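You operate a simulated robot arm through the tools that you are given. There is no shell and no other tool. Be economical: measure what you need, move in short steps, check, and stop when the job is done.

The job below is to be done with a simulated robot arm. You get a single attempt, and the scene is never put back.

Task
Wipe the clamped grey offcut clean, switch the extractor off and lay the offcut on the rubber mat.
Fine: felt wiper back, cradle lever free.

It is judged by the outcome, as a careful person would: the job done as asked, and still so three seconds after it is handed in. It fails if anything else is knocked over, pushed out of place, dropped, spilled or broken.

Robot
A 7-joint arm with a two-finger parallel gripper, fixed in place. Base frame: the origin is at the foot of the arm, x ahead of it, y to its left, z up; the work surface is at about z = 870. Lengths are in mm, angles in degrees, forces in N, time in s.
With the tool pointing down near the work surface it reaches from about 240 to 680 mm from the base axis. Its first joint turns from -66.0 to 66.0 degrees. Payload 2.4 kg.
The tool frame sits at the grasp point between the pads (the TCP): z along the fingers, y along the line on which they close. The tips reach 30 mm beyond it. The gripper opens to 94 mm. The fingers are 28 mm wide and 10 mm thick; the gripper's body (50 by 96 mm) begins 55 mm behind the TCP.
Orientation is that of the tool frame in the base frame, as a unit quaternion [x, y, z, w]. With the fingers straight down and closing along the base's y, the tool's x points along the base's -x, its y along +y and its z along -z.

Tools
- The arm moves only by the tool send_rows. Its argument "commands" is a list of rows, each a list of 7 numbers: the turn, a rotation vector about the tool's x, y, z in degrees, then the shift along the tool's x, y, z in mm, then the finger opening in mm, from 0 to 94. In form: [[wx, wy, wz, tx, ty, tz, jaw], ...]. A call has 1 to 20 rows; each row is the pose to reach, as a shift and turn from the pose commanded when the call began, along the tool's axes at that moment. Each row takes 0.2 s and may step no farther than 50 mm and 8.6 degrees from the row before; otherwise, or with a gripper value out of range, the whole call is refused. Where a pose cannot be reached the arm comes as near as it can. A force on the tool above 40 N (or 10 N above the force at the start of the call, whichever is more), or a blocked arm, ends the call early, and 0.2 s more pass. Each finger travels about 153 mm/s and halts on what it meets, pressing with about 36 N; the grip force reading is that of the motor and also rises with nothing between the fingers. The clock runs only during rows and for 0.2 s after the last one: add rows that repeat a pose to give the fingers time. The reply holds the time, the measured pose of the TCP, the force on the tool along the base axes, the opening and the grip force, in the units named above and with some noise.
- Cameras (640 x 400 px; columns grow to the right, rows downward): "scene" is fixed at [34.5, 457.5, 1438.9]; the picture's right is [-0.71, -0.70, 0.00], its down [-0.40, 0.41, -0.82] and it looks along [0.58, -0.58, -0.57] (base axes); focal length 273 px, centre (320, 200). "wrist" rides on the gripper at [76, 14, -103] in the tool frame; the picture's right is [-0.18, 0.98, 0.00], its down [-0.75, -0.14, -0.64] and it looks along [-0.63, -0.12, 0.77] (tool axes); focal length 243 px, centre (320, 200). There is no depth. A picture from a camera that has moved, and an enlarged one, comes with that camera's place and axes in the base frame and with its lens. The place of the scene camera against the robot may be out by one fixed shift of up to 25 mm in any direction.
- grab_frame(camera): a new picture of that camera. No time passes.
- zoom(camera, box): a new picture of the part [left, top, right, bottom] of that camera's present view, enlarged. No time passes.
- sign_off(): hands the job in; it is judged then, once.

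Go step by step. Nothing tells you positions but the pictures and the camera data: compare them with the known pose of the tool, close in by small moves and look again before you grip or let go. The budget is 120 turns and 68 pictures, counting those below and the enlarged ones. Unless the task says otherwise, let go and move clear before handing in, and close with one line.

The tools are called as a command line: name --pt "numbers of a row" for each row, then --argument value for the rest, lists and objects as JSON in quotes. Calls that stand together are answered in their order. send_rows: Moves the arm, as the interface text tells. Its arguments: {"type":"object","properties":{"commands":{"type":"array"}},"required":["commands"]} The other tools are called the same way: grab_frame (camera) takes a picture; zoom (camera, box) takes an enlarged picture of a part of a camera's view; sign_off () hands the job in.

At the start:

```text
time: 0.0
tool_pos: [417.4, 57.1, 1230.5]
orientation: [-0.001, 1.0, 0.0, 0.0]
force: [0.5, 1.1, -0.1]
finger_gap: 94.3
finger_force: 0.1
```

scene: 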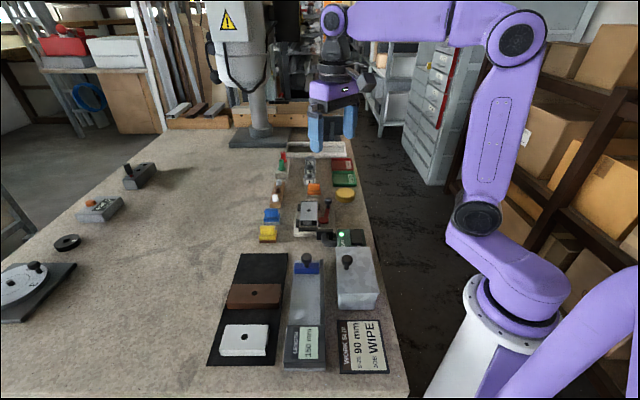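
wrist: 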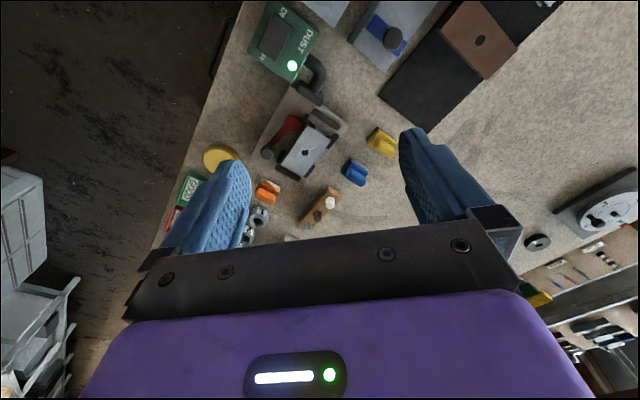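

I see a bench with a mat holding two blocks, felt wipers, a cradle with a clamped grey plate and a green DUST box with a lit LED. I'll zoom in to identify them.

zoom --camera "scene" --box '[240, 140, 400, 260]'

zoom --camera "scene" --box '[200, 240, 400, 380]'

zoom --camera "wrist" --box '[160, 0, 440, 240]'

```text
3.33 times, centred on (320, 200) of scene
camera zoom: at [34.5, 457.5, 1438.9], right [-0.71, -0.7, 0.0], down [-0.4, 0.41, -0.82], along [0.58, -0.58, -0.57], focal length 910 px, centre (320, 200)
```

zoom: 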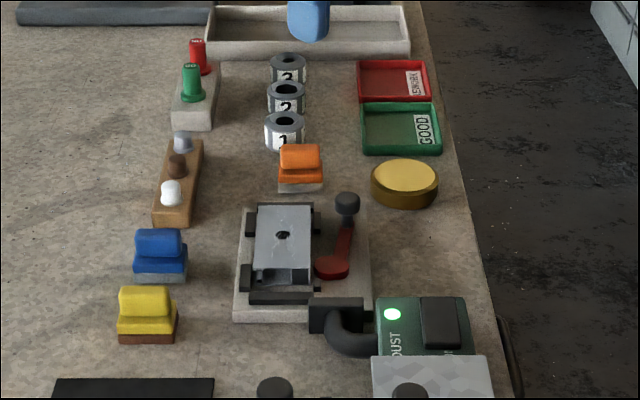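

```text
2.86 times, centred on (300, 310) of scene
camera zoom: at [34.5, 457.5, 1438.9], right [-0.71, -0.7, 0.0], down [-0.4, 0.41, -0.82], along [0.58, -0.58, -0.57], focal length 780 px, centre (377, -114)
```

zoom: 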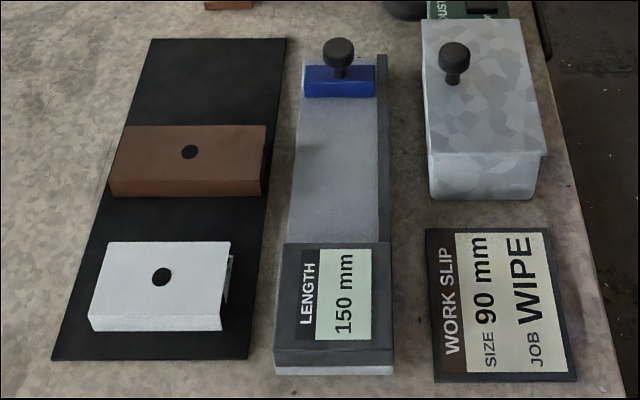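

```text
1.67 times, centred on (300, 120) of wrist
camera zoom: at [341.4, 71.2, 1332.3], right [0.18, 0.98, 0.0], down [0.75, -0.14, 0.64], along [0.63, -0.12, -0.77], focal length 404 px, centre (353, 333)
```

zoom: 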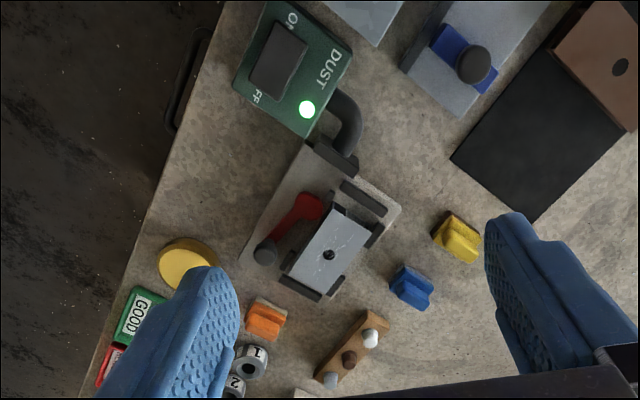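

The cradle with the grey plate is near (570, 0) and the extractor is near (380, 5). The wipers are orange near (659, -114), blue near (638, 92) and yellow near (582, 152). I'll go lower to read details.

send_rows --pt "0 0 0 5 -10 40 94" --pt "0 0 0 10 -20 80 94" --pt "0 0 0 15 -30 120 94" --pt "0 0 0 17 -37 150 94"

grab_frame --camera "wrist"

zoom --camera "wrist" --box '[200, 20, 440, 220]'

```text
time: 1.0
tool_pos: [399.0, 21.6, 1080.0]
orientation: [-0.001, 1.0, 0.0, 0.0]
force: [-1.2, 0.1, -0.6]
finger_gap: 94.1
finger_force: 0.0
```

```text
62 pictures are left
camera wrist: at [323.8, 34.4, 1181.7], right [0.18, 0.98, 0.0], down [0.75, -0.14, 0.64], along [0.63, -0.12, -0.77], focal length 243 px, centre (320, 200)
```

wrist: 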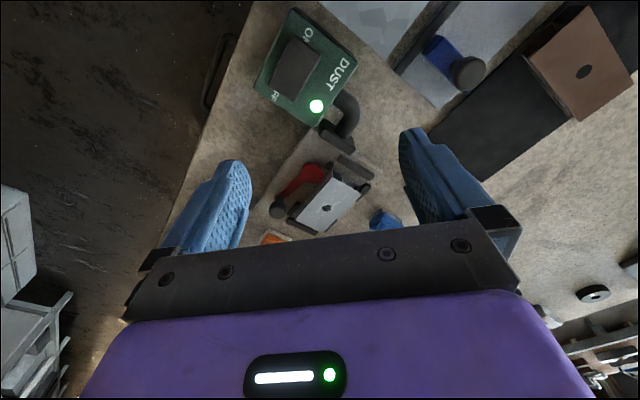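

```text
2.00 times, centred on (320, 120) of wrist
camera zoom: at [323.8, 34.4, 1181.7], right [0.18, 0.98, 0.0], down [0.75, -0.14, 0.64], along [0.63, -0.12, -0.77], focal length 485 px, centre (320, 360)
```

zoom: 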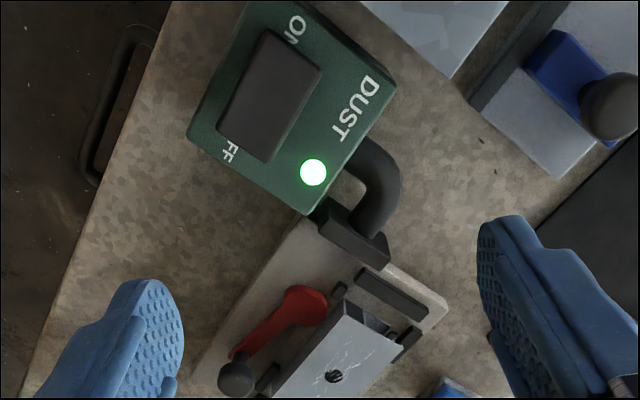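

The extractor LED is at about (415, 13, 905) and the plate's top centre at about (568, -2, 905). Next I need to tell which wiper has felt.

zoom --camera "scene" --box '[250, 170, 340, 250]'

send_rows --pt "0 0 0 -25 -20 0 94" --pt "0 0 0 -50 -40 0 94" --pt "0 0 0 -60 -70 0 94" --pt "0 0 0 -70 -90 0 94"

grab_frame --camera "wrist"

```text
5.00 times, centred on (295, 210) of scene
camera zoom: at [34.5, 457.5, 1438.9], right [-0.71, -0.7, 0.0], down [-0.4, 0.41, -0.82], along [0.58, -0.58, -0.57], focal length 1366 px, centre (445, 150)
```

zoom: 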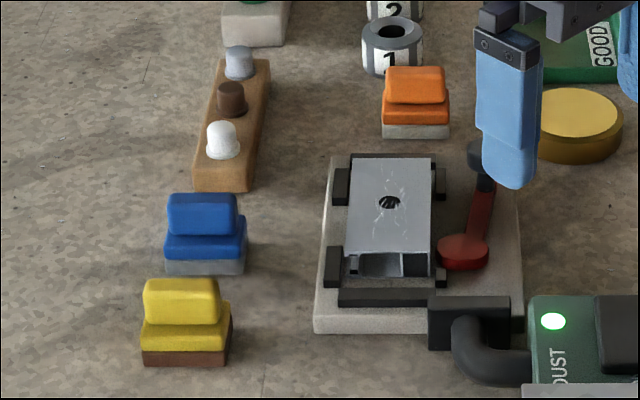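

```text
time: 2.0
tool_pos: [468.0, -69.4, 1079.1]
orientation: [0.0, 1.0, 0.0, 0.0]
force: [0.0, 0.0, 0.7]
finger_gap: 94.0
finger_force: 0.2
```

```text
59 pictures are left
camera wrist: at [393.7, -55.7, 1180.7], right [0.18, 0.98, 0.0], down [0.75, -0.14, 0.64], along [0.63, -0.12, -0.77], focal length 243 px, centre (320, 200)
```

wrist: 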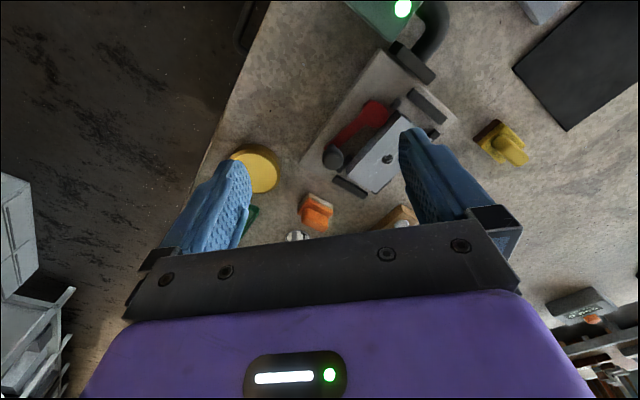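

I'll zoom on the soles to see their materials.

zoom --camera "wrist" --box '[280, 180, 350, 240]'

zoom --camera "scene" --box '[255, 200, 295, 250]'

zoom --camera "scene" --box '[295, 175, 335, 205]'

```text
6.67 times, centred on (315, 210) of wrist
camera zoom: at [393.7, -55.7, 1180.7], right [0.18, 0.98, 0.0], down [0.75, -0.14, 0.64], along [0.63, -0.12, -0.77], focal length 1618 px, centre (353, 133)
```

zoom: 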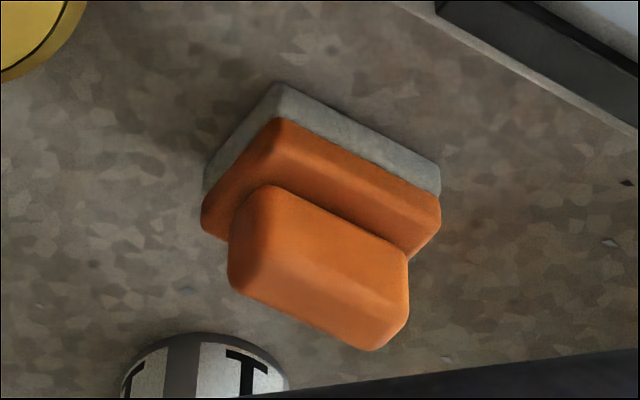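

```text
8.00 times, centred on (275, 225) of scene
camera zoom: at [34.5, 457.5, 1438.9], right [-0.71, -0.7, 0.0], down [-0.4, 0.41, -0.82], along [0.58, -0.58, -0.57], focal length 2185 px, centre (680, 0)
```

zoom: 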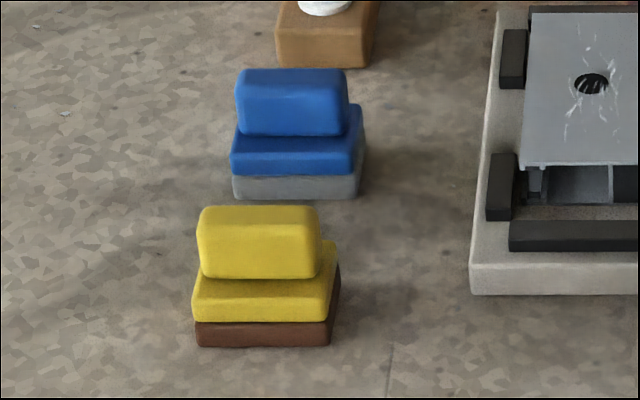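

```text
13.33 times, centred on (315, 190) of scene
camera zoom: at [34.5, 457.5, 1438.9], right [-0.71, -0.7, 0.0], down [-0.4, 0.41, -0.82], along [0.58, -0.58, -0.57], focal length 3641 px, centre (387, 333)
```

zoom: 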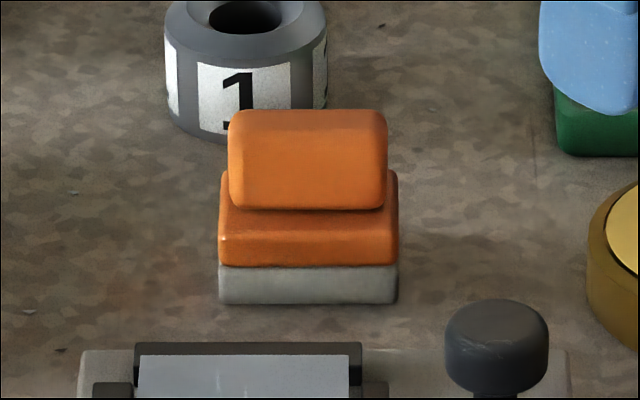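

The soles look pale (orange), grey (blue) and brown (yellow). I'll take a closer look at blue and orange with the wrist camera.

send_rows --pt "0 0 0 0 40 20 94" --pt "0 0 0 0 80 40 94" --pt "0 0 0 0 120 60 94" --pt "0 0 0 0 150 80 94"

grab_frame --camera "wrist"

```text
time: 3.0
tool_pos: [471.5, 79.1, 998.7]
orientation: [-0.001, 1.0, 0.0, 0.0]
force: [-0.1, 0.0, -0.4]
finger_gap: 94.0
finger_force: 0.1
```

```text
55 pictures are left
camera wrist: at [395.6, 94.1, 1101.6], right [0.18, 0.98, 0.0], down [0.75, -0.14, 0.64], along [0.63, -0.12, -0.77], focal length 243 px, centre (320, 200)
```

wrist: 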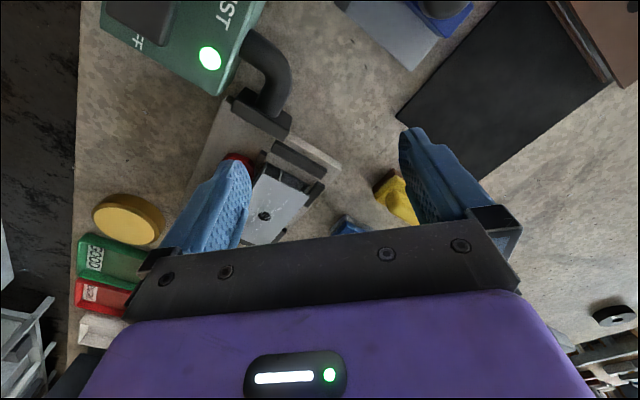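

zoom --camera "wrist" --box '[325, 160, 425, 240]'

zoom --camera "wrist" --box '[230, 130, 350, 250]'

```text
5.00 times, centred on (375, 200) of wrist
camera zoom: at [395.6, 94.1, 1101.6], right [0.18, 0.98, 0.0], down [0.75, -0.14, 0.64], along [0.63, -0.12, -0.77], focal length 1213 px, centre (45, 200)
```

zoom: 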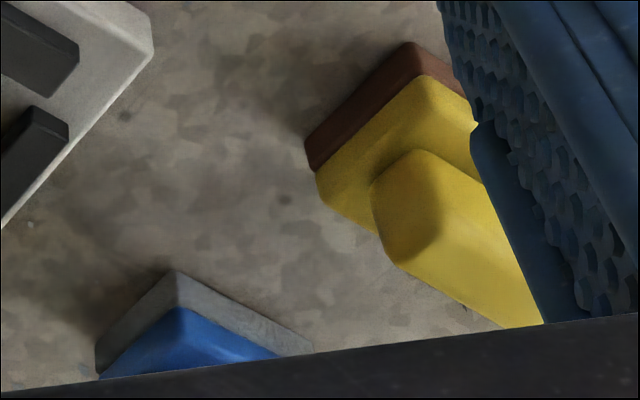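

```text
3.33 times, centred on (290, 190) of wrist
camera zoom: at [395.6, 94.1, 1101.6], right [0.18, 0.98, 0.0], down [0.75, -0.14, 0.64], along [0.63, -0.12, -0.77], focal length 809 px, centre (420, 233)
```

zoom: 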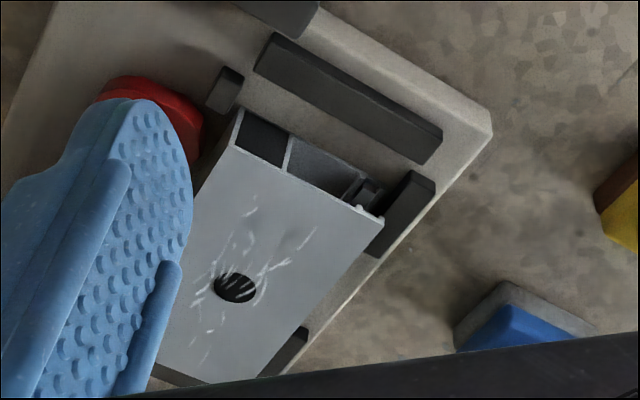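

I'll zoom tightly on both grey soles to compare them.

zoom --camera "scene" --box '[270, 218, 286, 228]'

zoom --camera "scene" --box '[307, 189, 323, 199]'

zoom --camera "scene" --box '[266, 236, 282, 246]'

```text
16.00 times, centred on (278, 223) of scene
camera zoom: at [34.5, 457.5, 1438.9], right [-0.71, -0.7, 0.0], down [-0.4, 0.41, -0.82], along [0.58, -0.58, -0.57], focal length 4370 px, centre (992, -168)
```

zoom: 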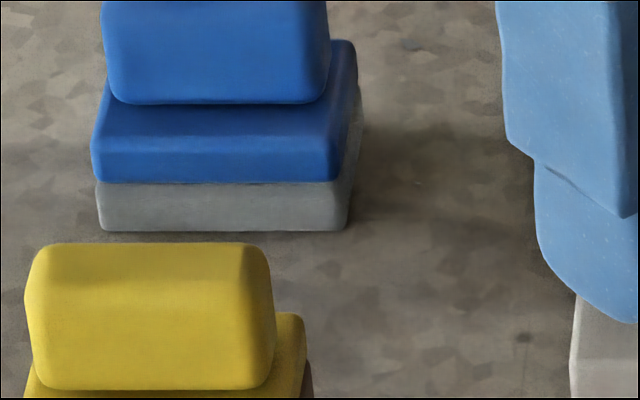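

```text
16.00 times, centred on (315, 194) of scene
camera zoom: at [34.5, 457.5, 1438.9], right [-0.71, -0.7, 0.0], down [-0.4, 0.41, -0.82], along [0.58, -0.58, -0.57], focal length 4370 px, centre (400, 296)
```

zoom: 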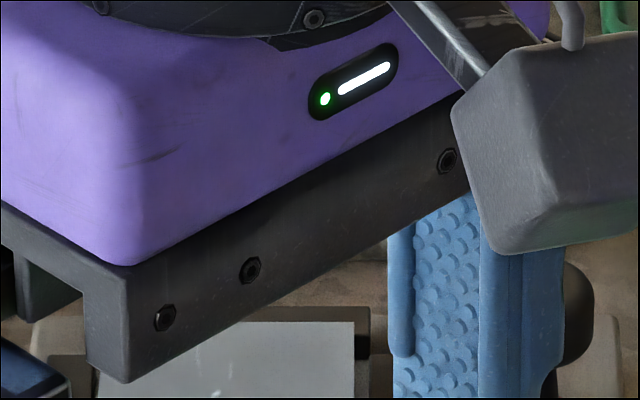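

```text
16.00 times, centred on (274, 241) of scene
camera zoom: at [34.5, 457.5, 1438.9], right [-0.71, -0.7, 0.0], down [-0.4, 0.41, -0.82], along [0.58, -0.58, -0.57], focal length 4370 px, centre (1056, -456)
```

zoom: 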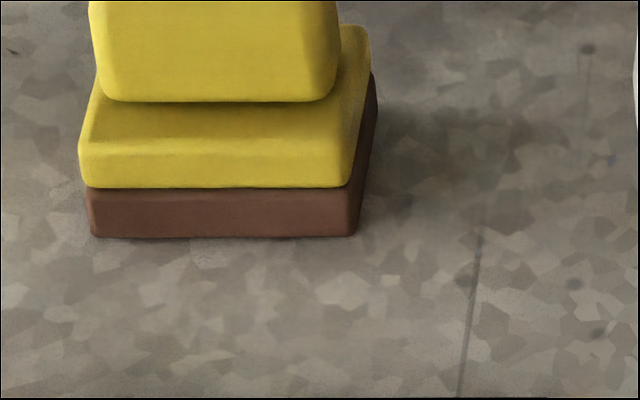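

I need the arm out of view to compare blue and orange at equal zoom, so I'll back off.

send_rows --pt "0 0 0 20 -40 -30 94" --pt "0 0 0 40 -60 -70 94" --pt "0 0 0 80 -60 -100 94" --pt "0 0 0 110 -60 -120 94" --pt "0 0 0 150 -60 -130 94"

zoom --camera "scene" --box '[303, 184, 327, 199]'

zoom --camera "scene" --box '[260, 210, 284, 225]'

```text
refused: row 1 steps farther than a row can; nothing moved
```

```text
16.00 times, centred on (315, 192) of scene
camera zoom: at [34.5, 457.5, 1438.9], right [-0.71, -0.7, 0.0], down [-0.4, 0.41, -0.82], along [0.58, -0.58, -0.57], focal length 4370 px, centre (400, 336)
```

zoom: 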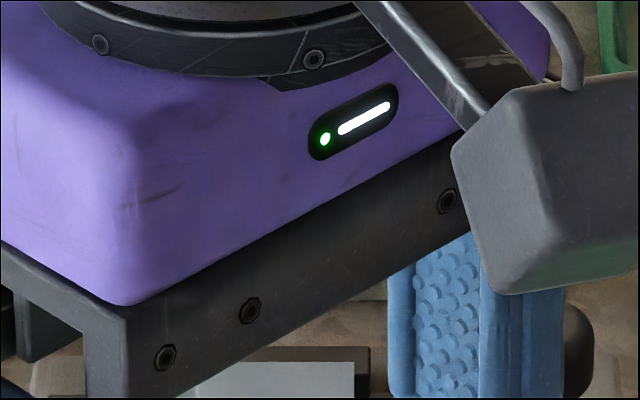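

```text
16.00 times, centred on (272, 218) of scene
camera zoom: at [34.5, 457.5, 1438.9], right [-0.71, -0.7, 0.0], down [-0.4, 0.41, -0.82], along [0.58, -0.58, -0.57], focal length 4370 px, centre (1088, -80)
```

zoom: 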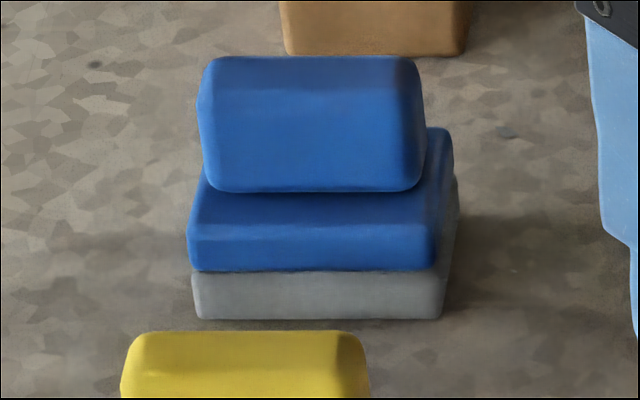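

send_rows --pt "0 0 0 20 -20 -30 94" --pt "0 0 0 40 -40 -65 94" --pt "0 0 0 70 -60 -90 94" --pt "0 0 0 110 -60 -110 94" --pt "0 0 0 150 -60 -130 94"

zoom --camera "scene" --box '[303, 184, 327, 199]'

zoom --camera "wrist" --box '[200, 100, 440, 240]'

```text
time: 4.2
tool_pos: [316.2, 19.1, 1131.1]
orientation: [-0.001, 1.0, 0.0, 0.0]
force: [-0.9, -0.3, -0.3]
finger_gap: 93.7
finger_force: 0.1
```

```text
16.00 times, centred on (315, 192) of scene
camera zoom: at [34.5, 457.5, 1438.9], right [-0.71, -0.7, 0.0], down [-0.4, 0.41, -0.82], along [0.58, -0.58, -0.57], focal length 4370 px, centre (400, 336)
```

zoom: 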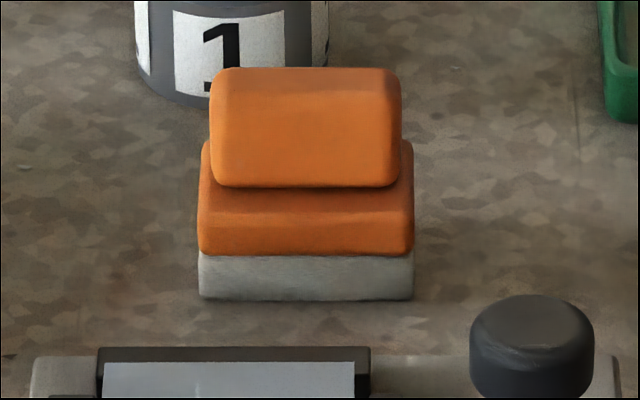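

```text
2.67 times, centred on (320, 170) of wrist
camera zoom: at [241.5, 34.1, 1233.1], right [0.18, 0.98, 0.0], down [0.75, -0.14, 0.64], along [0.63, -0.12, -0.77], focal length 647 px, centre (320, 280)
```

zoom: 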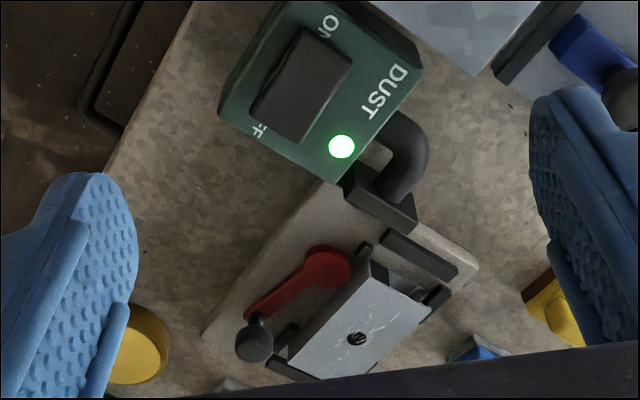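

Both grey soles look similar, so I'll look at their texture at maximum zoom.

zoom --camera "scene" --box '[310, 192, 318, 197]'

zoom --camera "scene" --box '[267, 218, 275, 223]'

```text
16.00 times, centred on (314, 194) of scene
camera zoom: at [34.5, 457.5, 1438.9], right [-0.71, -0.7, 0.0], down [-0.4, 0.41, -0.82], along [0.58, -0.58, -0.57], focal length 4370 px, centre (416, 288)
```

zoom: 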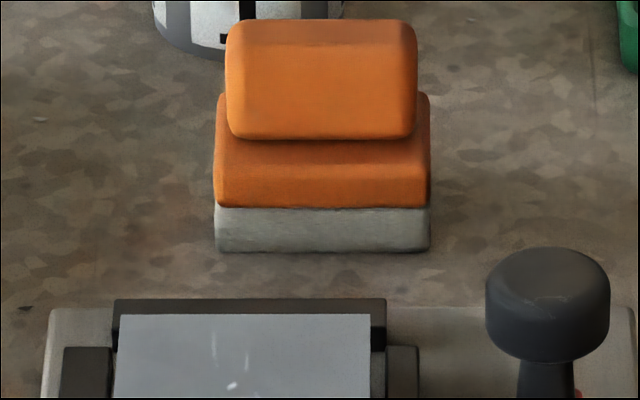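

```text
16.00 times, centred on (271, 220) of scene
camera zoom: at [34.5, 457.5, 1438.9], right [-0.71, -0.7, 0.0], down [-0.4, 0.41, -0.82], along [0.58, -0.58, -0.57], focal length 4370 px, centre (1104, -128)
```

zoom: 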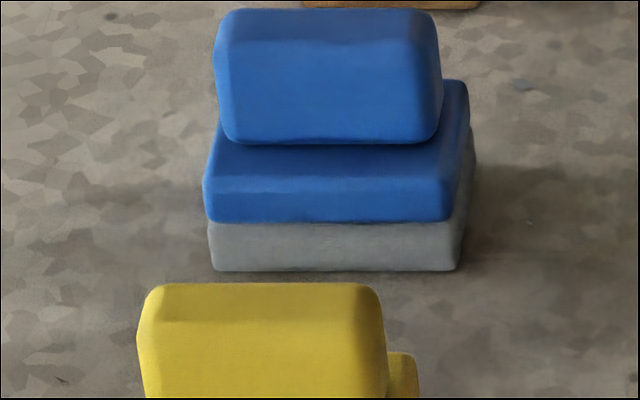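

Blue and orange have the same grey felt sole, while yellow's is brown. Blue is closer, so I'll use it. I'll yaw 45° over the cradle to see blue and the cradle precisely.

send_rows --pt "0 0 -7.5 -43 0 0 94" --pt "0 0 -15 -86 0 20 94" --pt "0 0 -22.5 -129 0 45 94" --pt "0 0 -30 -172 0 70 94" --pt "0 0 -37.5 -215 0 100 94" --pt "0 0 -45 -255 0 131 94" --pt "0 0 -45 -255 0 131 94"

grab_frame --camera "wrist"

```text
refused: row 5 steps farther than a row can; nothing moved
```

```text
43 pictures are left
camera wrist: at [241.5, 34.1, 1233.1], right [0.18, 0.98, 0.0], down [0.75, -0.14, 0.64], along [0.63, -0.12, -0.77], focal length 243 px, centre (320, 200)
```

wrist: 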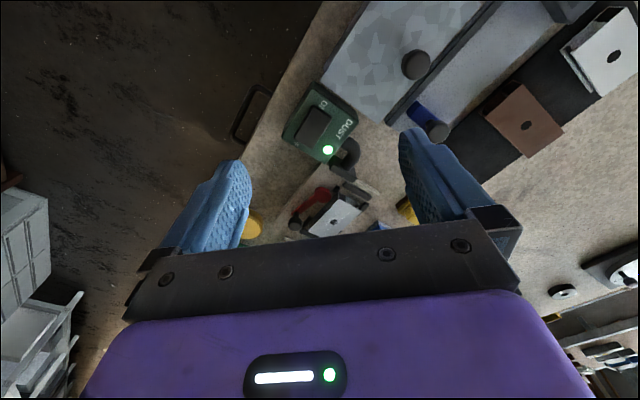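

The move was refused for its step size, so I'm resending it with smaller steps.

send_rows --pt "0 0 -7.5 -40 0 15 94" --pt "0 0 -15 -80 0 35 94" --pt "0 0 -22.5 -120 0 55 94" --pt "0 0 -30 -160 0 75 94" --pt "0 0 -37.5 -200 0 95 94" --pt "0 0 -45 -240 0 115 94" --pt "0 0 -45 -255 0 131 94"

```text
time: 5.8
tool_pos: [575.6, 20.4, 997.4]
orientation: [-0.383, 0.924, 0.0, 0.0]
force: [0.4, -0.4, -0.6]
finger_gap: 94.1
finger_force: 0.0
```

grab_frame --camera "wrist"

```text
42 pictures are left
camera wrist: at [512.5, -24.6, 1101.2], right [-0.57, 0.82, 0.0], down [0.63, 0.43, 0.64], along [0.53, 0.36, -0.77], focal length 243 px, centre (320, 200)
```

wrist: 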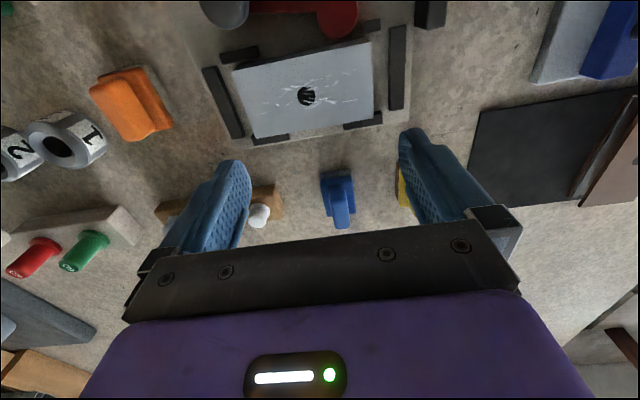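

zoom --camera "wrist" --box '[190, 20, 430, 240]'

```text
1.82 times, centred on (310, 130) of wrist
camera zoom: at [512.5, -24.6, 1101.2], right [-0.57, 0.82, 0.0], down [0.63, 0.43, 0.64], along [0.53, 0.36, -0.77], focal length 441 px, centre (338, 327)
```

zoom: 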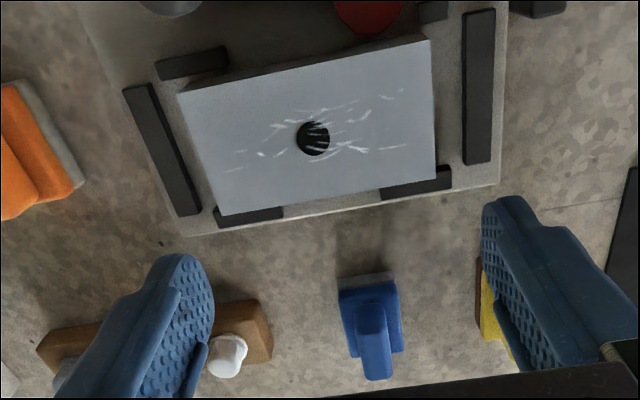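

The plate measures about 100×54 mm, centred at (567, 0) with its long axis along 135°. Blue is at about (647, 94) with a handle about 17 mm thick. I'll move above it with the jaws partly closed.

send_rows --pt "0 0 0 -35 0 0 60" --pt "0 0 0 -70 1 10 45" --pt "0 0 0 -103 1.5 37 45" --pt "0 0 0 -103 1.5 37 45"

grab_frame --camera "wrist"

zoom --camera "scene" --box '[240, 180, 320, 250]'

```text
time: 6.8
tool_pos: [647.6, 93.4, 961.3]
orientation: [-0.382, 0.924, 0.0, 0.0]
force: [0.2, 0.0, 1.0]
finger_gap: 44.9
finger_force: 0.1
```

```text
40 pictures are left
camera wrist: at [584.1, 49.6, 1064.0], right [-0.56, 0.83, 0.0], down [0.63, 0.43, 0.64], along [0.53, 0.36, -0.77], focal length 243 px, centre (320, 200)
```

wrist: 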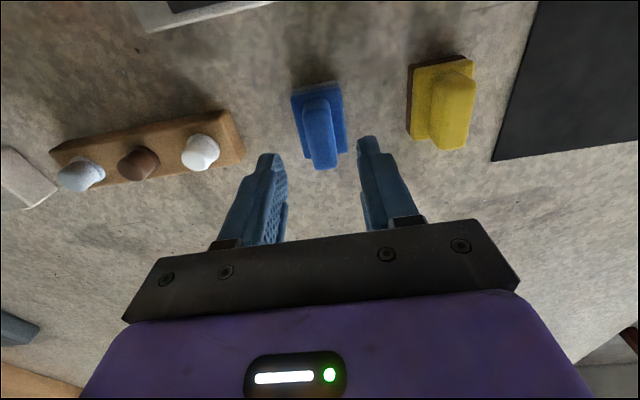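

```text
5.71 times, centred on (280, 215) of scene
camera zoom: at [34.5, 457.5, 1438.9], right [-0.71, -0.7, 0.0], down [-0.4, 0.41, -0.82], along [0.58, -0.58, -0.57], focal length 1561 px, centre (549, 114)
```

zoom: 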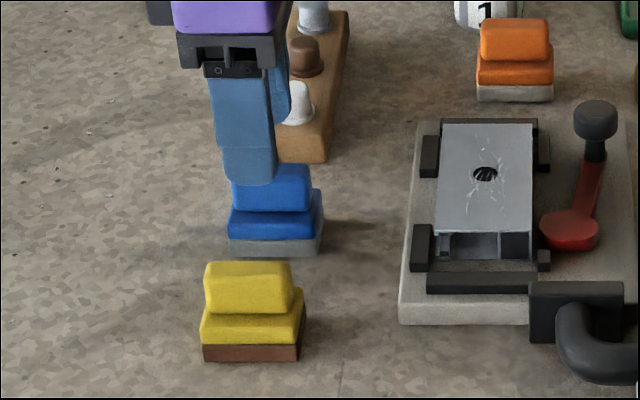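

I'm aligned above the blue handle. Next I'll descend to z≈928 and grip.

send_rows --pt "0 0 0 0 0 15 45" --pt "0 0 0 0 0 28 45" --pt "0 0 0 0 0 33 45" --pt "0 0 0 0 0 33 45"

grab_frame --camera "wrist"

```text
time: 7.8
tool_pos: [645.9, 94.3, 927.7]
orientation: [-0.383, 0.924, 0.0, 0.0]
force: [-0.4, 0.4, -0.4]
finger_gap: 44.9
finger_force: 0.1
```

```text
38 pictures are left
camera wrist: at [583.3, 49.9, 1030.8], right [-0.57, 0.82, 0.0], down [0.63, 0.43, 0.64], along [0.53, 0.36, -0.77], focal length 243 px, centre (320, 200)
```

wrist: 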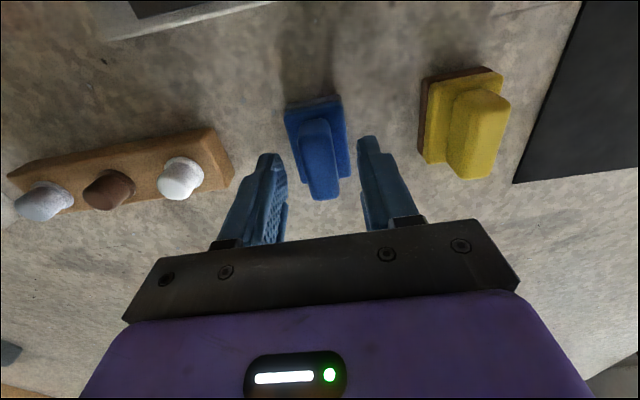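

send_rows --pt "0 0 0 0 0 33 30" --pt "0 0 0 0 0 33 10" --pt "0 0 0 0 0 33 8" --pt "0 0 0 0 0 33 8"

```text
time: 8.1
tool_pos: [648.1, 95.0, 923.9]
orientation: [-0.382, 0.924, -0.001, 0.005]
force: [0.5, 0.5, 8.9]
finger_gap: 29.8
finger_force: 0.1
stopped in row 1: the force on the tool passed its limit (the readings are from after the stop); the commanded pose is now the measured one
```

My mistake: shifts are relative to each call's start, so I commanded another descent. It stopped at z=924 on the wiper's base ledge. I'll raise 4 mm and check.

send_rows --pt "0 0 0 0 0 -4 30" --pt "0 0 0 0 0 -4 30"

grab_frame --camera "wrist"

```text
time: 8.7
tool_pos: [647.2, 95.5, 923.9]
orientation: [-0.383, 0.924, -0.001, 0.003]
force: [0.3, -0.4, 0.6]
finger_gap: 30.1
finger_force: 0.1
```

```text
37 pictures are left
camera wrist: at [584.5, 50.3, 1027.7], right [-0.56, 0.83, 0.0], down [0.63, 0.43, 0.65], along [0.53, 0.36, -0.76], focal length 243 px, centre (320, 200)
```

wrist: 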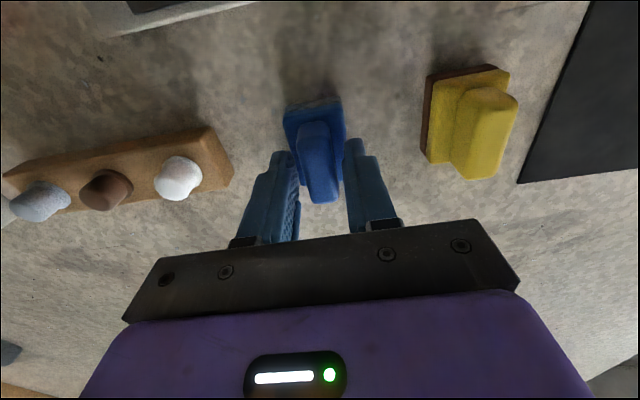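

The wiper is undisturbed, so I'll grip with no shift.

send_rows --pt "0 0 0 0 0 0 20" --pt "0 0 0 0 0 0 10" --pt "0 0 0 0 0 0 8" --pt "0 0 0 0 0 0 8"

```text
time: 9.7
tool_pos: [647.6, 95.0, 925.9]
orientation: [-0.383, 0.924, 0.0, 0.003]
force: [0.1, -0.3, 0.5]
finger_gap: 17.1
finger_force: 35.3
```

Gripped at 17 mm. I'll lift it, carry it over the plate and look before lowering.

send_rows --pt "0 0 0 0 0 -20 8" --pt "0 0 0 0 0 -60 8" --pt "0 0 0 42 -3 -65 8" --pt "0 0 0 84 -7 -65 8" --pt "0 0 0 124 -10 -60 8" --pt "0 0 0 124 -10 -50 8" --pt "0 0 0 124 -10 -50 8"

zoom --camera "scene" --box '[240, 180, 360, 260]'

grab_frame --camera "wrist"

```text
time: 11.3
tool_pos: [566.5, 0.6, 978.0]
orientation: [-0.383, 0.924, -0.001, 0.003]
force: [-0.9, 0.0, -1.6]
finger_gap: 17.1
finger_force: 36.0
```

```text
5.00 times, centred on (300, 220) of scene
camera zoom: at [34.5, 457.5, 1438.9], right [-0.71, -0.7, 0.0], down [-0.4, 0.41, -0.82], along [0.58, -0.58, -0.57], focal length 1366 px, centre (420, 100)
```

zoom: 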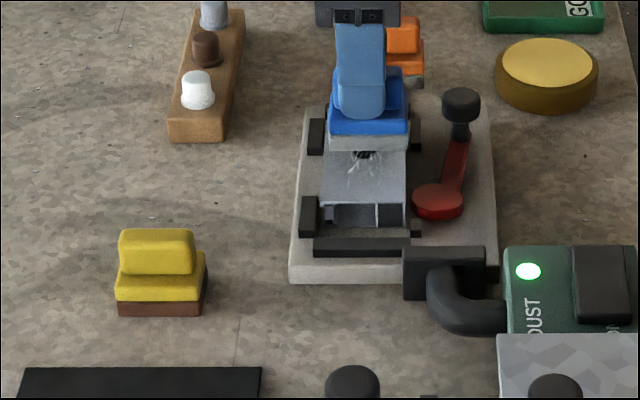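

```text
35 pictures are left
camera wrist: at [501.8, -44.2, 1079.9], right [-0.57, 0.82, 0.0], down [0.63, 0.43, 0.65], along [0.53, 0.36, -0.76], focal length 243 px, centre (320, 200)
```

wrist: 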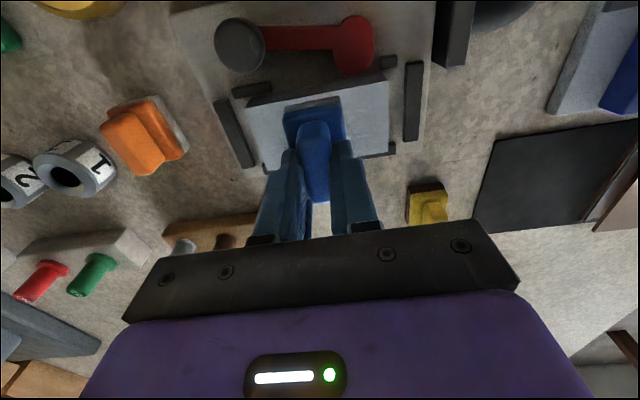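

The wiper is centred over the plate, so I'll lower in small steps and watch the force.

send_rows --pt "0 0 0 0 0 5 8" --pt "0 0 0 0 0 10 8" --pt "0 0 0 0 0 13 8" --pt "0 0 0 0 0 13 8"

```text
time: 12.3
tool_pos: [567.0, 0.2, 963.8]
orientation: [-0.383, 0.924, 0.0, 0.003]
force: [0.5, 0.8, 0.0]
finger_gap: 17.1
finger_force: 35.9
```

send_rows --pt "0 0 0 0 0 1 8" --pt "0 0 0 0 0 2 8" --pt "0 0 0 0 0 2 8"

```text
time: 13.1
tool_pos: [567.3, 0.6, 963.4]
orientation: [-0.383, 0.924, -0.002, 0.006]
force: [-5.5, 2.0, 34.1]
finger_gap: 16.9
finger_force: 36.1
```

Contact at 34 N, so I'll ease by 1 mm and stroke along the plate.

send_rows --pt "0 0 0 0 0 -1 8" --pt "0 0 0 0 10 -1 8" --pt "0 0 0 0 20 -1 8" --pt "0 0 0 0 28 -1 8" --pt "0 0 0 0 18 -1 8" --pt "0 0 0 0 8 -1 8" --pt "0 0 0 0 -2 -1 8" --pt "0 0 0 0 -12 -1 8" --pt "0 0 0 0 -22 -1 8" --pt "0 0 0 0 -28 -1 8"

```text
time: 15.3
tool_pos: [587.0, -20.9, 962.9]
orientation: [-0.383, 0.924, -0.002, 0.004]
force: [-6.7, 8.6, 26.7]
finger_gap: 17.2
finger_force: 36.3
```

send_rows --pt "0 0 0 2 10 0 8" --pt "0 0 0 2 20 0 8" --pt "0 0 0 2 30 0 8" --pt "0 0 0 2 40 0 8" --pt "0 0 0 2 50 0 8" --pt "0 0 0 2 57 0 8" --pt "0 0 0 -3 57 0 8" --pt "0 0 0 -3 47 0 8" --pt "0 0 0 -3 37 0 8" --pt "0 0 0 -3 27 0 8" --pt "0 0 0 -3 17 0 8" --pt "0 0 0 -3 7 0 8" --pt "0 0 0 -3 -1 0 8" --pt "0 0 0 0 10 0 8" --pt "0 0 0 0 20 0 8" --pt "0 0 0 0 30 0 8"

```text
time: 16.3
tool_pos: [568.3, -7.0, 964.5]
orientation: [-0.38, 0.925, -0.008, 0.013]
force: [0.7, -0.6, 1.9]
finger_gap: 17.0
finger_force: 36.1
stopped in row 4: the force on the tool passed its limit (the readings are from after the stop); the commanded pose is now the measured one
```

The force limit tripped mid-stroke. I'll raise the wiper and look at the plate.

send_rows --pt "0 0 0 0 0 -20 8" --pt "0 0 0 -30 0 -50 8" --pt "0 0 0 -60 0 -50 8" --pt "0 0 0 -60 0 -50 8"

zoom --camera "scene" --box '[260, 170, 360, 250]'

```text
time: 17.3
tool_pos: [608.6, 36.5, 1014.0]
orientation: [-0.38, 0.925, -0.008, 0.013]
force: [0.9, 0.5, -0.3]
finger_gap: 16.9
finger_force: 35.0
```

```text
5.00 times, centred on (310, 210) of scene
camera zoom: at [34.5, 457.5, 1438.9], right [-0.71, -0.7, 0.0], down [-0.4, 0.41, -0.82], along [0.58, -0.58, -0.57], focal length 1366 px, centre (370, 150)
```

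zoom: 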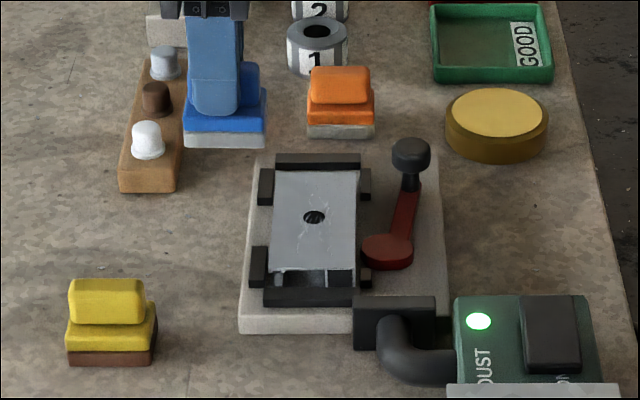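

zoom --camera "scene" --box '[296, 198, 346, 236]'

```text
10.53 times, centred on (321, 217) of scene
camera zoom: at [34.5, 457.5, 1438.9], right [-0.71, -0.7, 0.0], down [-0.4, 0.41, -0.82], along [0.58, -0.58, -0.57], focal length 2875 px, centre (310, 21)
```

zoom: 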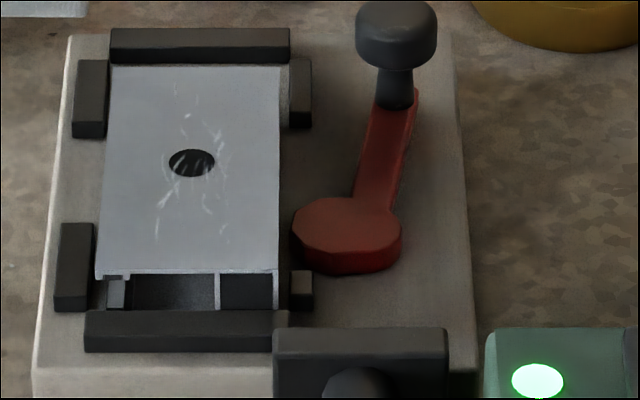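

The marks are fainter but not gone. I'll correct the slight tilt and return for lighter strokes.

send_rows --pt "-0.7 0.5 -0.2 28 2 10 8" --pt "-1.4 1.0 -0.4 55 3.6 30 8" --pt "-1.4 1.0 -0.4 55 3.6 44 8" --pt "-1.4 1.0 -0.4 55 3.6 44 8"

```text
time: 18.3
tool_pos: [567.1, -0.2, 969.6]
orientation: [-0.382, 0.924, 0.0, -0.001]
force: [-0.4, 0.5, -1.1]
finger_gap: 17.0
finger_force: 36.2
```

send_rows --pt "0 0 0 0 0 4 8" --pt "0 0 0 0 0 5.5 8" --pt "0 0 0 0 0 5.5 8"

```text
time: 19.1
tool_pos: [568.9, -1.1, 963.7]
orientation: [-0.383, 0.924, 0.0, 0.0]
force: [-0.3, -1.4, -0.9]
finger_gap: 17.0
finger_force: 36.4
```

send_rows --pt "0 0 0 0 0 0.7 8" --pt "0 0 0 0 0 0.7 8"

```text
time: 19.7
tool_pos: [568.9, -0.4, 963.6]
orientation: [-0.382, 0.924, 0.0, 0.0]
force: [-0.4, -0.2, -1.1]
finger_gap: 16.9
finger_force: 36.1
```

send_rows --pt "0 0 0 0 0 0.7 8" --pt "0 0 0 0 0 0.7 8"

```text
time: 20.3
tool_pos: [570.2, -0.3, 964.1]
orientation: [-0.383, 0.924, 0.0, -0.001]
force: [-0.3, -0.8, 2.7]
finger_gap: 16.8
finger_force: 36.0
```

send_rows --pt "0 0 0 0 0 0.5 8" --pt "0 0 0 0 10 0.5 8" --pt "0 0 0 0 20 0.5 8" --pt "0 0 0 0 28 0.5 8" --pt "0 0 0 0 18 0.5 8" --pt "0 0 0 0 8 0.5 8" --pt "0 0 0 0 -2 0.5 8" --pt "0 0 0 0 -12 0.5 8" --pt "0 0 0 0 -22 0.5 8" --pt "0 0 0 0 -28 0.5 8" --pt "0 0 0 0 -18 0.5 8" --pt "0 0 0 0 -8 0.5 8" --pt "0 0 0 0 2 0.5 8" --pt "0 0 0 0 12 0.5 8" --pt "0 0 0 0 22 0.5 8" --pt "0 0 0 0 28 0.5 8"

```text
time: 23.2
tool_pos: [569.6, -3.6, 965.1]
orientation: [-0.379, 0.925, -0.006, 0.009]
force: [-0.6, 0.0, 0.0]
finger_gap: 17.1
finger_force: 36.1
stopped in row 14: the force on the tool passed its limit (the readings are from after the stop); the commanded pose is now the measured one
```

send_rows --pt "0 0 0 0 0 -20 8" --pt "0 0 0 -30 0 -50 8" --pt "0 0 0 -60 0 -50 8" --pt "0 0 0 -60 0 -50 8"

zoom --camera "scene" --box '[296, 198, 346, 236]'

```text
time: 24.2
tool_pos: [612.4, 39.9, 1015.3]
orientation: [-0.379, 0.925, -0.008, 0.009]
force: [-0.7, -0.3, -0.4]
finger_gap: 17.1
finger_force: 35.9
```

```text
10.53 times, centred on (321, 217) of scene
camera zoom: at [34.5, 457.5, 1438.9], right [-0.71, -0.7, 0.0], down [-0.4, 0.41, -0.82], along [0.58, -0.58, -0.57], focal length 2875 px, centre (310, 21)
```

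zoom: 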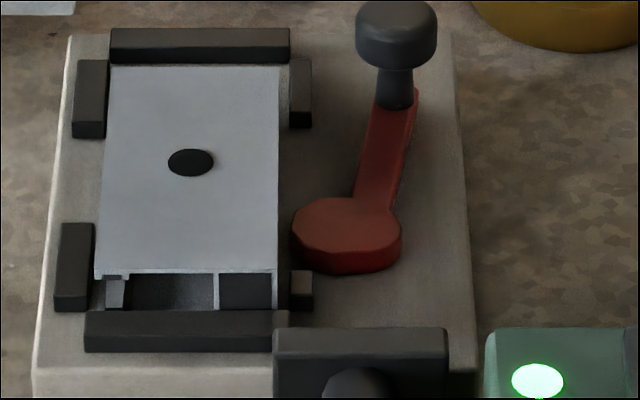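

The plate is clean and unmoved. I'll straighten the tool and carry the wiper back above its spot.

send_rows --pt "-0.6 0.3 -0.2 -30 5 0 8" --pt "-1.2 0.6 -0.5 -63.8 14 20 8" --pt "-1.2 0.6 -0.5 -63.8 14 50 8" --pt "-1.2 0.6 -0.5 -63.8 14 50 8"

zoom --camera "wrist" --box '[220, 80, 420, 240]'

```text
time: 25.2
tool_pos: [645.5, 94.4, 964.4]
orientation: [-0.384, 0.923, -0.001, 0.0]
force: [-0.9, 0.3, -0.9]
finger_gap: 17.1
finger_force: 36.0
```

```text
2.50 times, centred on (320, 160) of wrist
camera zoom: at [582.6, 49.8, 1067.7], right [-0.57, 0.82, 0.0], down [0.63, 0.43, 0.64], along [0.53, 0.36, -0.77], focal length 606 px, centre (320, 300)
```

zoom: 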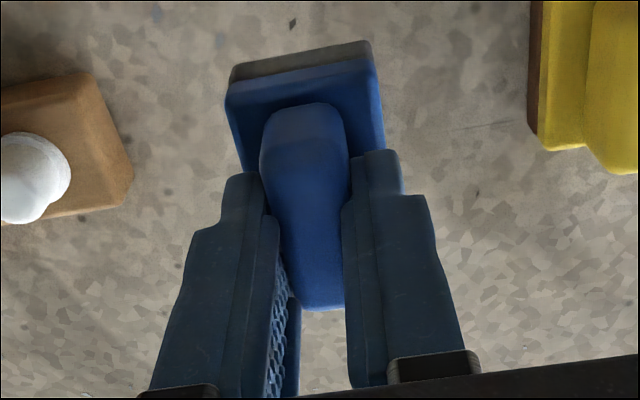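

send_rows --pt "0 0 0 -1 -0.5 15 8" --pt "0 0 0 -1 -0.5 30 8" --pt "0 0 0 -1 -0.5 34 8" --pt "0 0 0 -1 -0.5 34 8"

```text
time: 26.2
tool_pos: [649.5, 94.2, 930.2]
orientation: [-0.384, 0.923, 0.0, -0.001]
force: [-0.1, 0.0, 0.4]
finger_gap: 17.0
finger_force: 35.9
```

send_rows --pt "0 0 0 0 0 1.5 8" --pt "0 0 0 0 0 1.5 8"

```text
time: 26.8
tool_pos: [648.1, 93.7, 930.5]
orientation: [-0.383, 0.924, 0.0, 0.001]
force: [-0.5, 0.7, -0.5]
finger_gap: 16.8
finger_force: 35.9
```

send_rows --pt "0 0 0 0 0 1 8" --pt "0 0 0 0 0 1.8 8" --pt "0 0 0 0 0 1.8 8"

```text
time: 27.6
tool_pos: [648.2, 93.2, 928.4]
orientation: [-0.384, 0.923, 0.0, 0.0]
force: [-0.2, -1.0, -0.4]
finger_gap: 17.2
finger_force: 36.4
```

send_rows --pt "0 0 0 0 0 1 8" --pt "0 0 0 0 0 1.3 8" --pt "0 0 0 0 0 1.3 8"

```text
time: 28.4
tool_pos: [648.3, 94.0, 926.8]
orientation: [-0.383, 0.924, 0.0, 0.0]
force: [0.2, -0.2, -0.3]
finger_gap: 17.1
finger_force: 36.0
```

send_rows --pt "0 0 0 0 0 1 8" --pt "0 0 0 0 0 1 8"

```text
time: 29.0
tool_pos: [649.7, 94.5, 926.8]
orientation: [-0.383, 0.924, 0.0, 0.0]
force: [-0.5, 0.5, -0.3]
finger_gap: 17.2
finger_force: 36.1
```

send_rows --pt "0 0 0 0 0 1 8" --pt "0 0 0 0 0 1 8"

```text
time: 29.6
tool_pos: [648.7, 93.2, 925.5]
orientation: [-0.383, 0.924, 0.0, 0.0]
force: [-0.7, -0.1, 0.7]
finger_gap: 17.2
finger_force: 35.5
```

send_rows --pt "0 0 0 0 0 0.7 8" --pt "0 0 0 0 0 0.7 8"

```text
time: 30.2
tool_pos: [649.3, 94.3, 925.1]
orientation: [-0.383, 0.924, -0.001, 0.001]
force: [0.9, -1.9, 6.8]
finger_gap: 17.1
finger_force: 35.7
```

The wiper is on the bench at its original spot, so I'll release it and rise.

send_rows --pt "0 0 0 0 0 0 25" --pt "0 0 0 0 0 0 40" --pt "0 0 0 0 0 0 40" --pt "0 0 0 0 0 -40 40" --pt "0 0 0 0 0 -80 40" --pt "0 0 0 0 0 -120 40"

zoom --camera "scene" --box '[250, 180, 330, 250]'

```text
time: 31.6
tool_pos: [649.8, 93.7, 1044.5]
orientation: [-0.383, 0.924, 0.0, 0.0]
force: [0.0, -0.3, -0.3]
finger_gap: 40.2
finger_force: 0.1
```

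```text
5.71 times, centred on (290, 215) of scene
camera zoom: at [34.5, 457.5, 1438.9], right [-0.71, -0.7, 0.0], down [-0.4, 0.41, -0.82], along [0.58, -0.58, -0.57], focal length 1561 px, centre (491, 114)
```

zoom: 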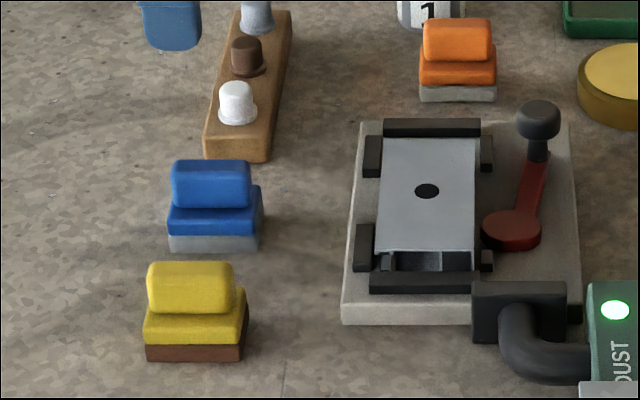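

The wiper is back in place. Next I'll move over to see the extractor switch close up.

send_rows --pt "0 0 0 38.8 15.1 0 20" --pt "0 0 0 77.6 30.2 0 0" --pt "0 0 0 116.4 45.3 5 0" --pt "0 0 0 155 60.5 10 0" --pt "0 0 0 194 75.6 15 0" --pt "0 0 0 232.5 90.7 20 0" --pt "0 0 0 271 106 30 0" --pt "0 0 0 310 121 44 0" --pt "0 0 0 310 121 44 0"

zoom --camera "wrist" --box '[200, 60, 440, 240]'

```text
time: 33.6
tool_pos: [345.0, -39.8, 1001.6]
orientation: [-0.383, 0.924, 0.001, 0.0]
force: [0.3, 0.6, -0.1]
finger_gap: 0.0
finger_force: 33.3
```

```text
2.22 times, centred on (320, 150) of wrist
camera zoom: at [282.6, -84.4, 1104.7], right [-0.57, 0.82, 0.0], down [0.63, 0.43, 0.64], along [0.53, 0.36, -0.77], focal length 539 px, centre (320, 311)
```

zoom: 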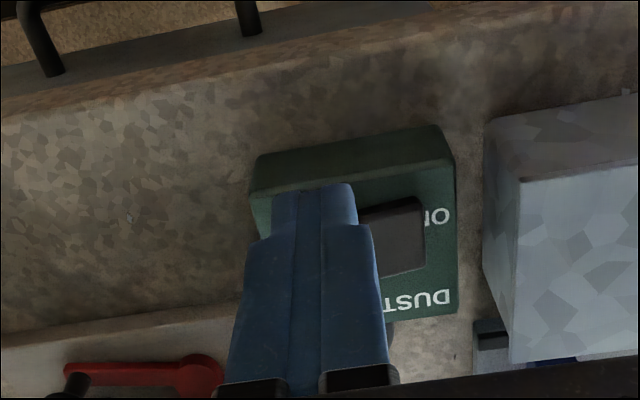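

The rocker runs from its ON end near (358, 17) to its OFF end near (396, -20). I'll position the closed fingers above the OFF half.

send_rows --pt "0 0 0 -25 -7 0 0" --pt "0 0 0 -49.7 -13.5 15 0" --pt "0 0 0 -49.7 -13.5 41 0" --pt "0 0 0 -49.7 -13.5 41 0"

zoom --camera "wrist" --box '[200, 20, 440, 220]'

```text
time: 34.6
tool_pos: [388.8, -13.0, 960.2]
orientation: [-0.384, 0.923, -0.001, 0.001]
force: [0.2, -0.1, 0.9]
finger_gap: 0.0
finger_force: 32.9
```

```text
2.00 times, centred on (320, 120) of wrist
camera zoom: at [326.1, -58.3, 1063.0], right [-0.57, 0.82, 0.0], down [0.63, 0.43, 0.64], along [0.53, 0.36, -0.77], focal length 485 px, centre (320, 360)
```

zoom: 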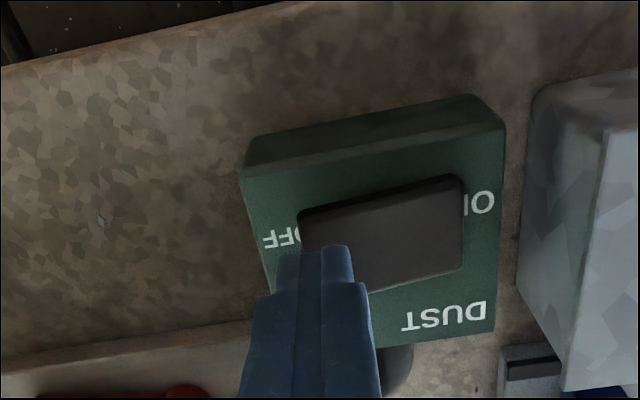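

The tip is over the OFF half of the rocker, so I'll press down slowly.

send_rows --pt "0 0 0 0 0 6 0" --pt "0 0 0 0 0 12 0" --pt "0 0 0 0 0 15 0" --pt "0 0 0 0 0 17 0" --pt "0 0 0 0 0 19 0" --pt "0 0 0 0 0 19 0"

```text
time: 35.2
tool_pos: [389.7, -14.4, 951.3]
orientation: [-0.384, 0.924, -0.001, 0.002]
force: [-5.4, -0.2, 18.8]
finger_gap: 0.0
finger_force: 33.9
stopped in row 3: the force on the tool passed its limit (the readings are from after the stop); the commanded pose is now the measured one
```

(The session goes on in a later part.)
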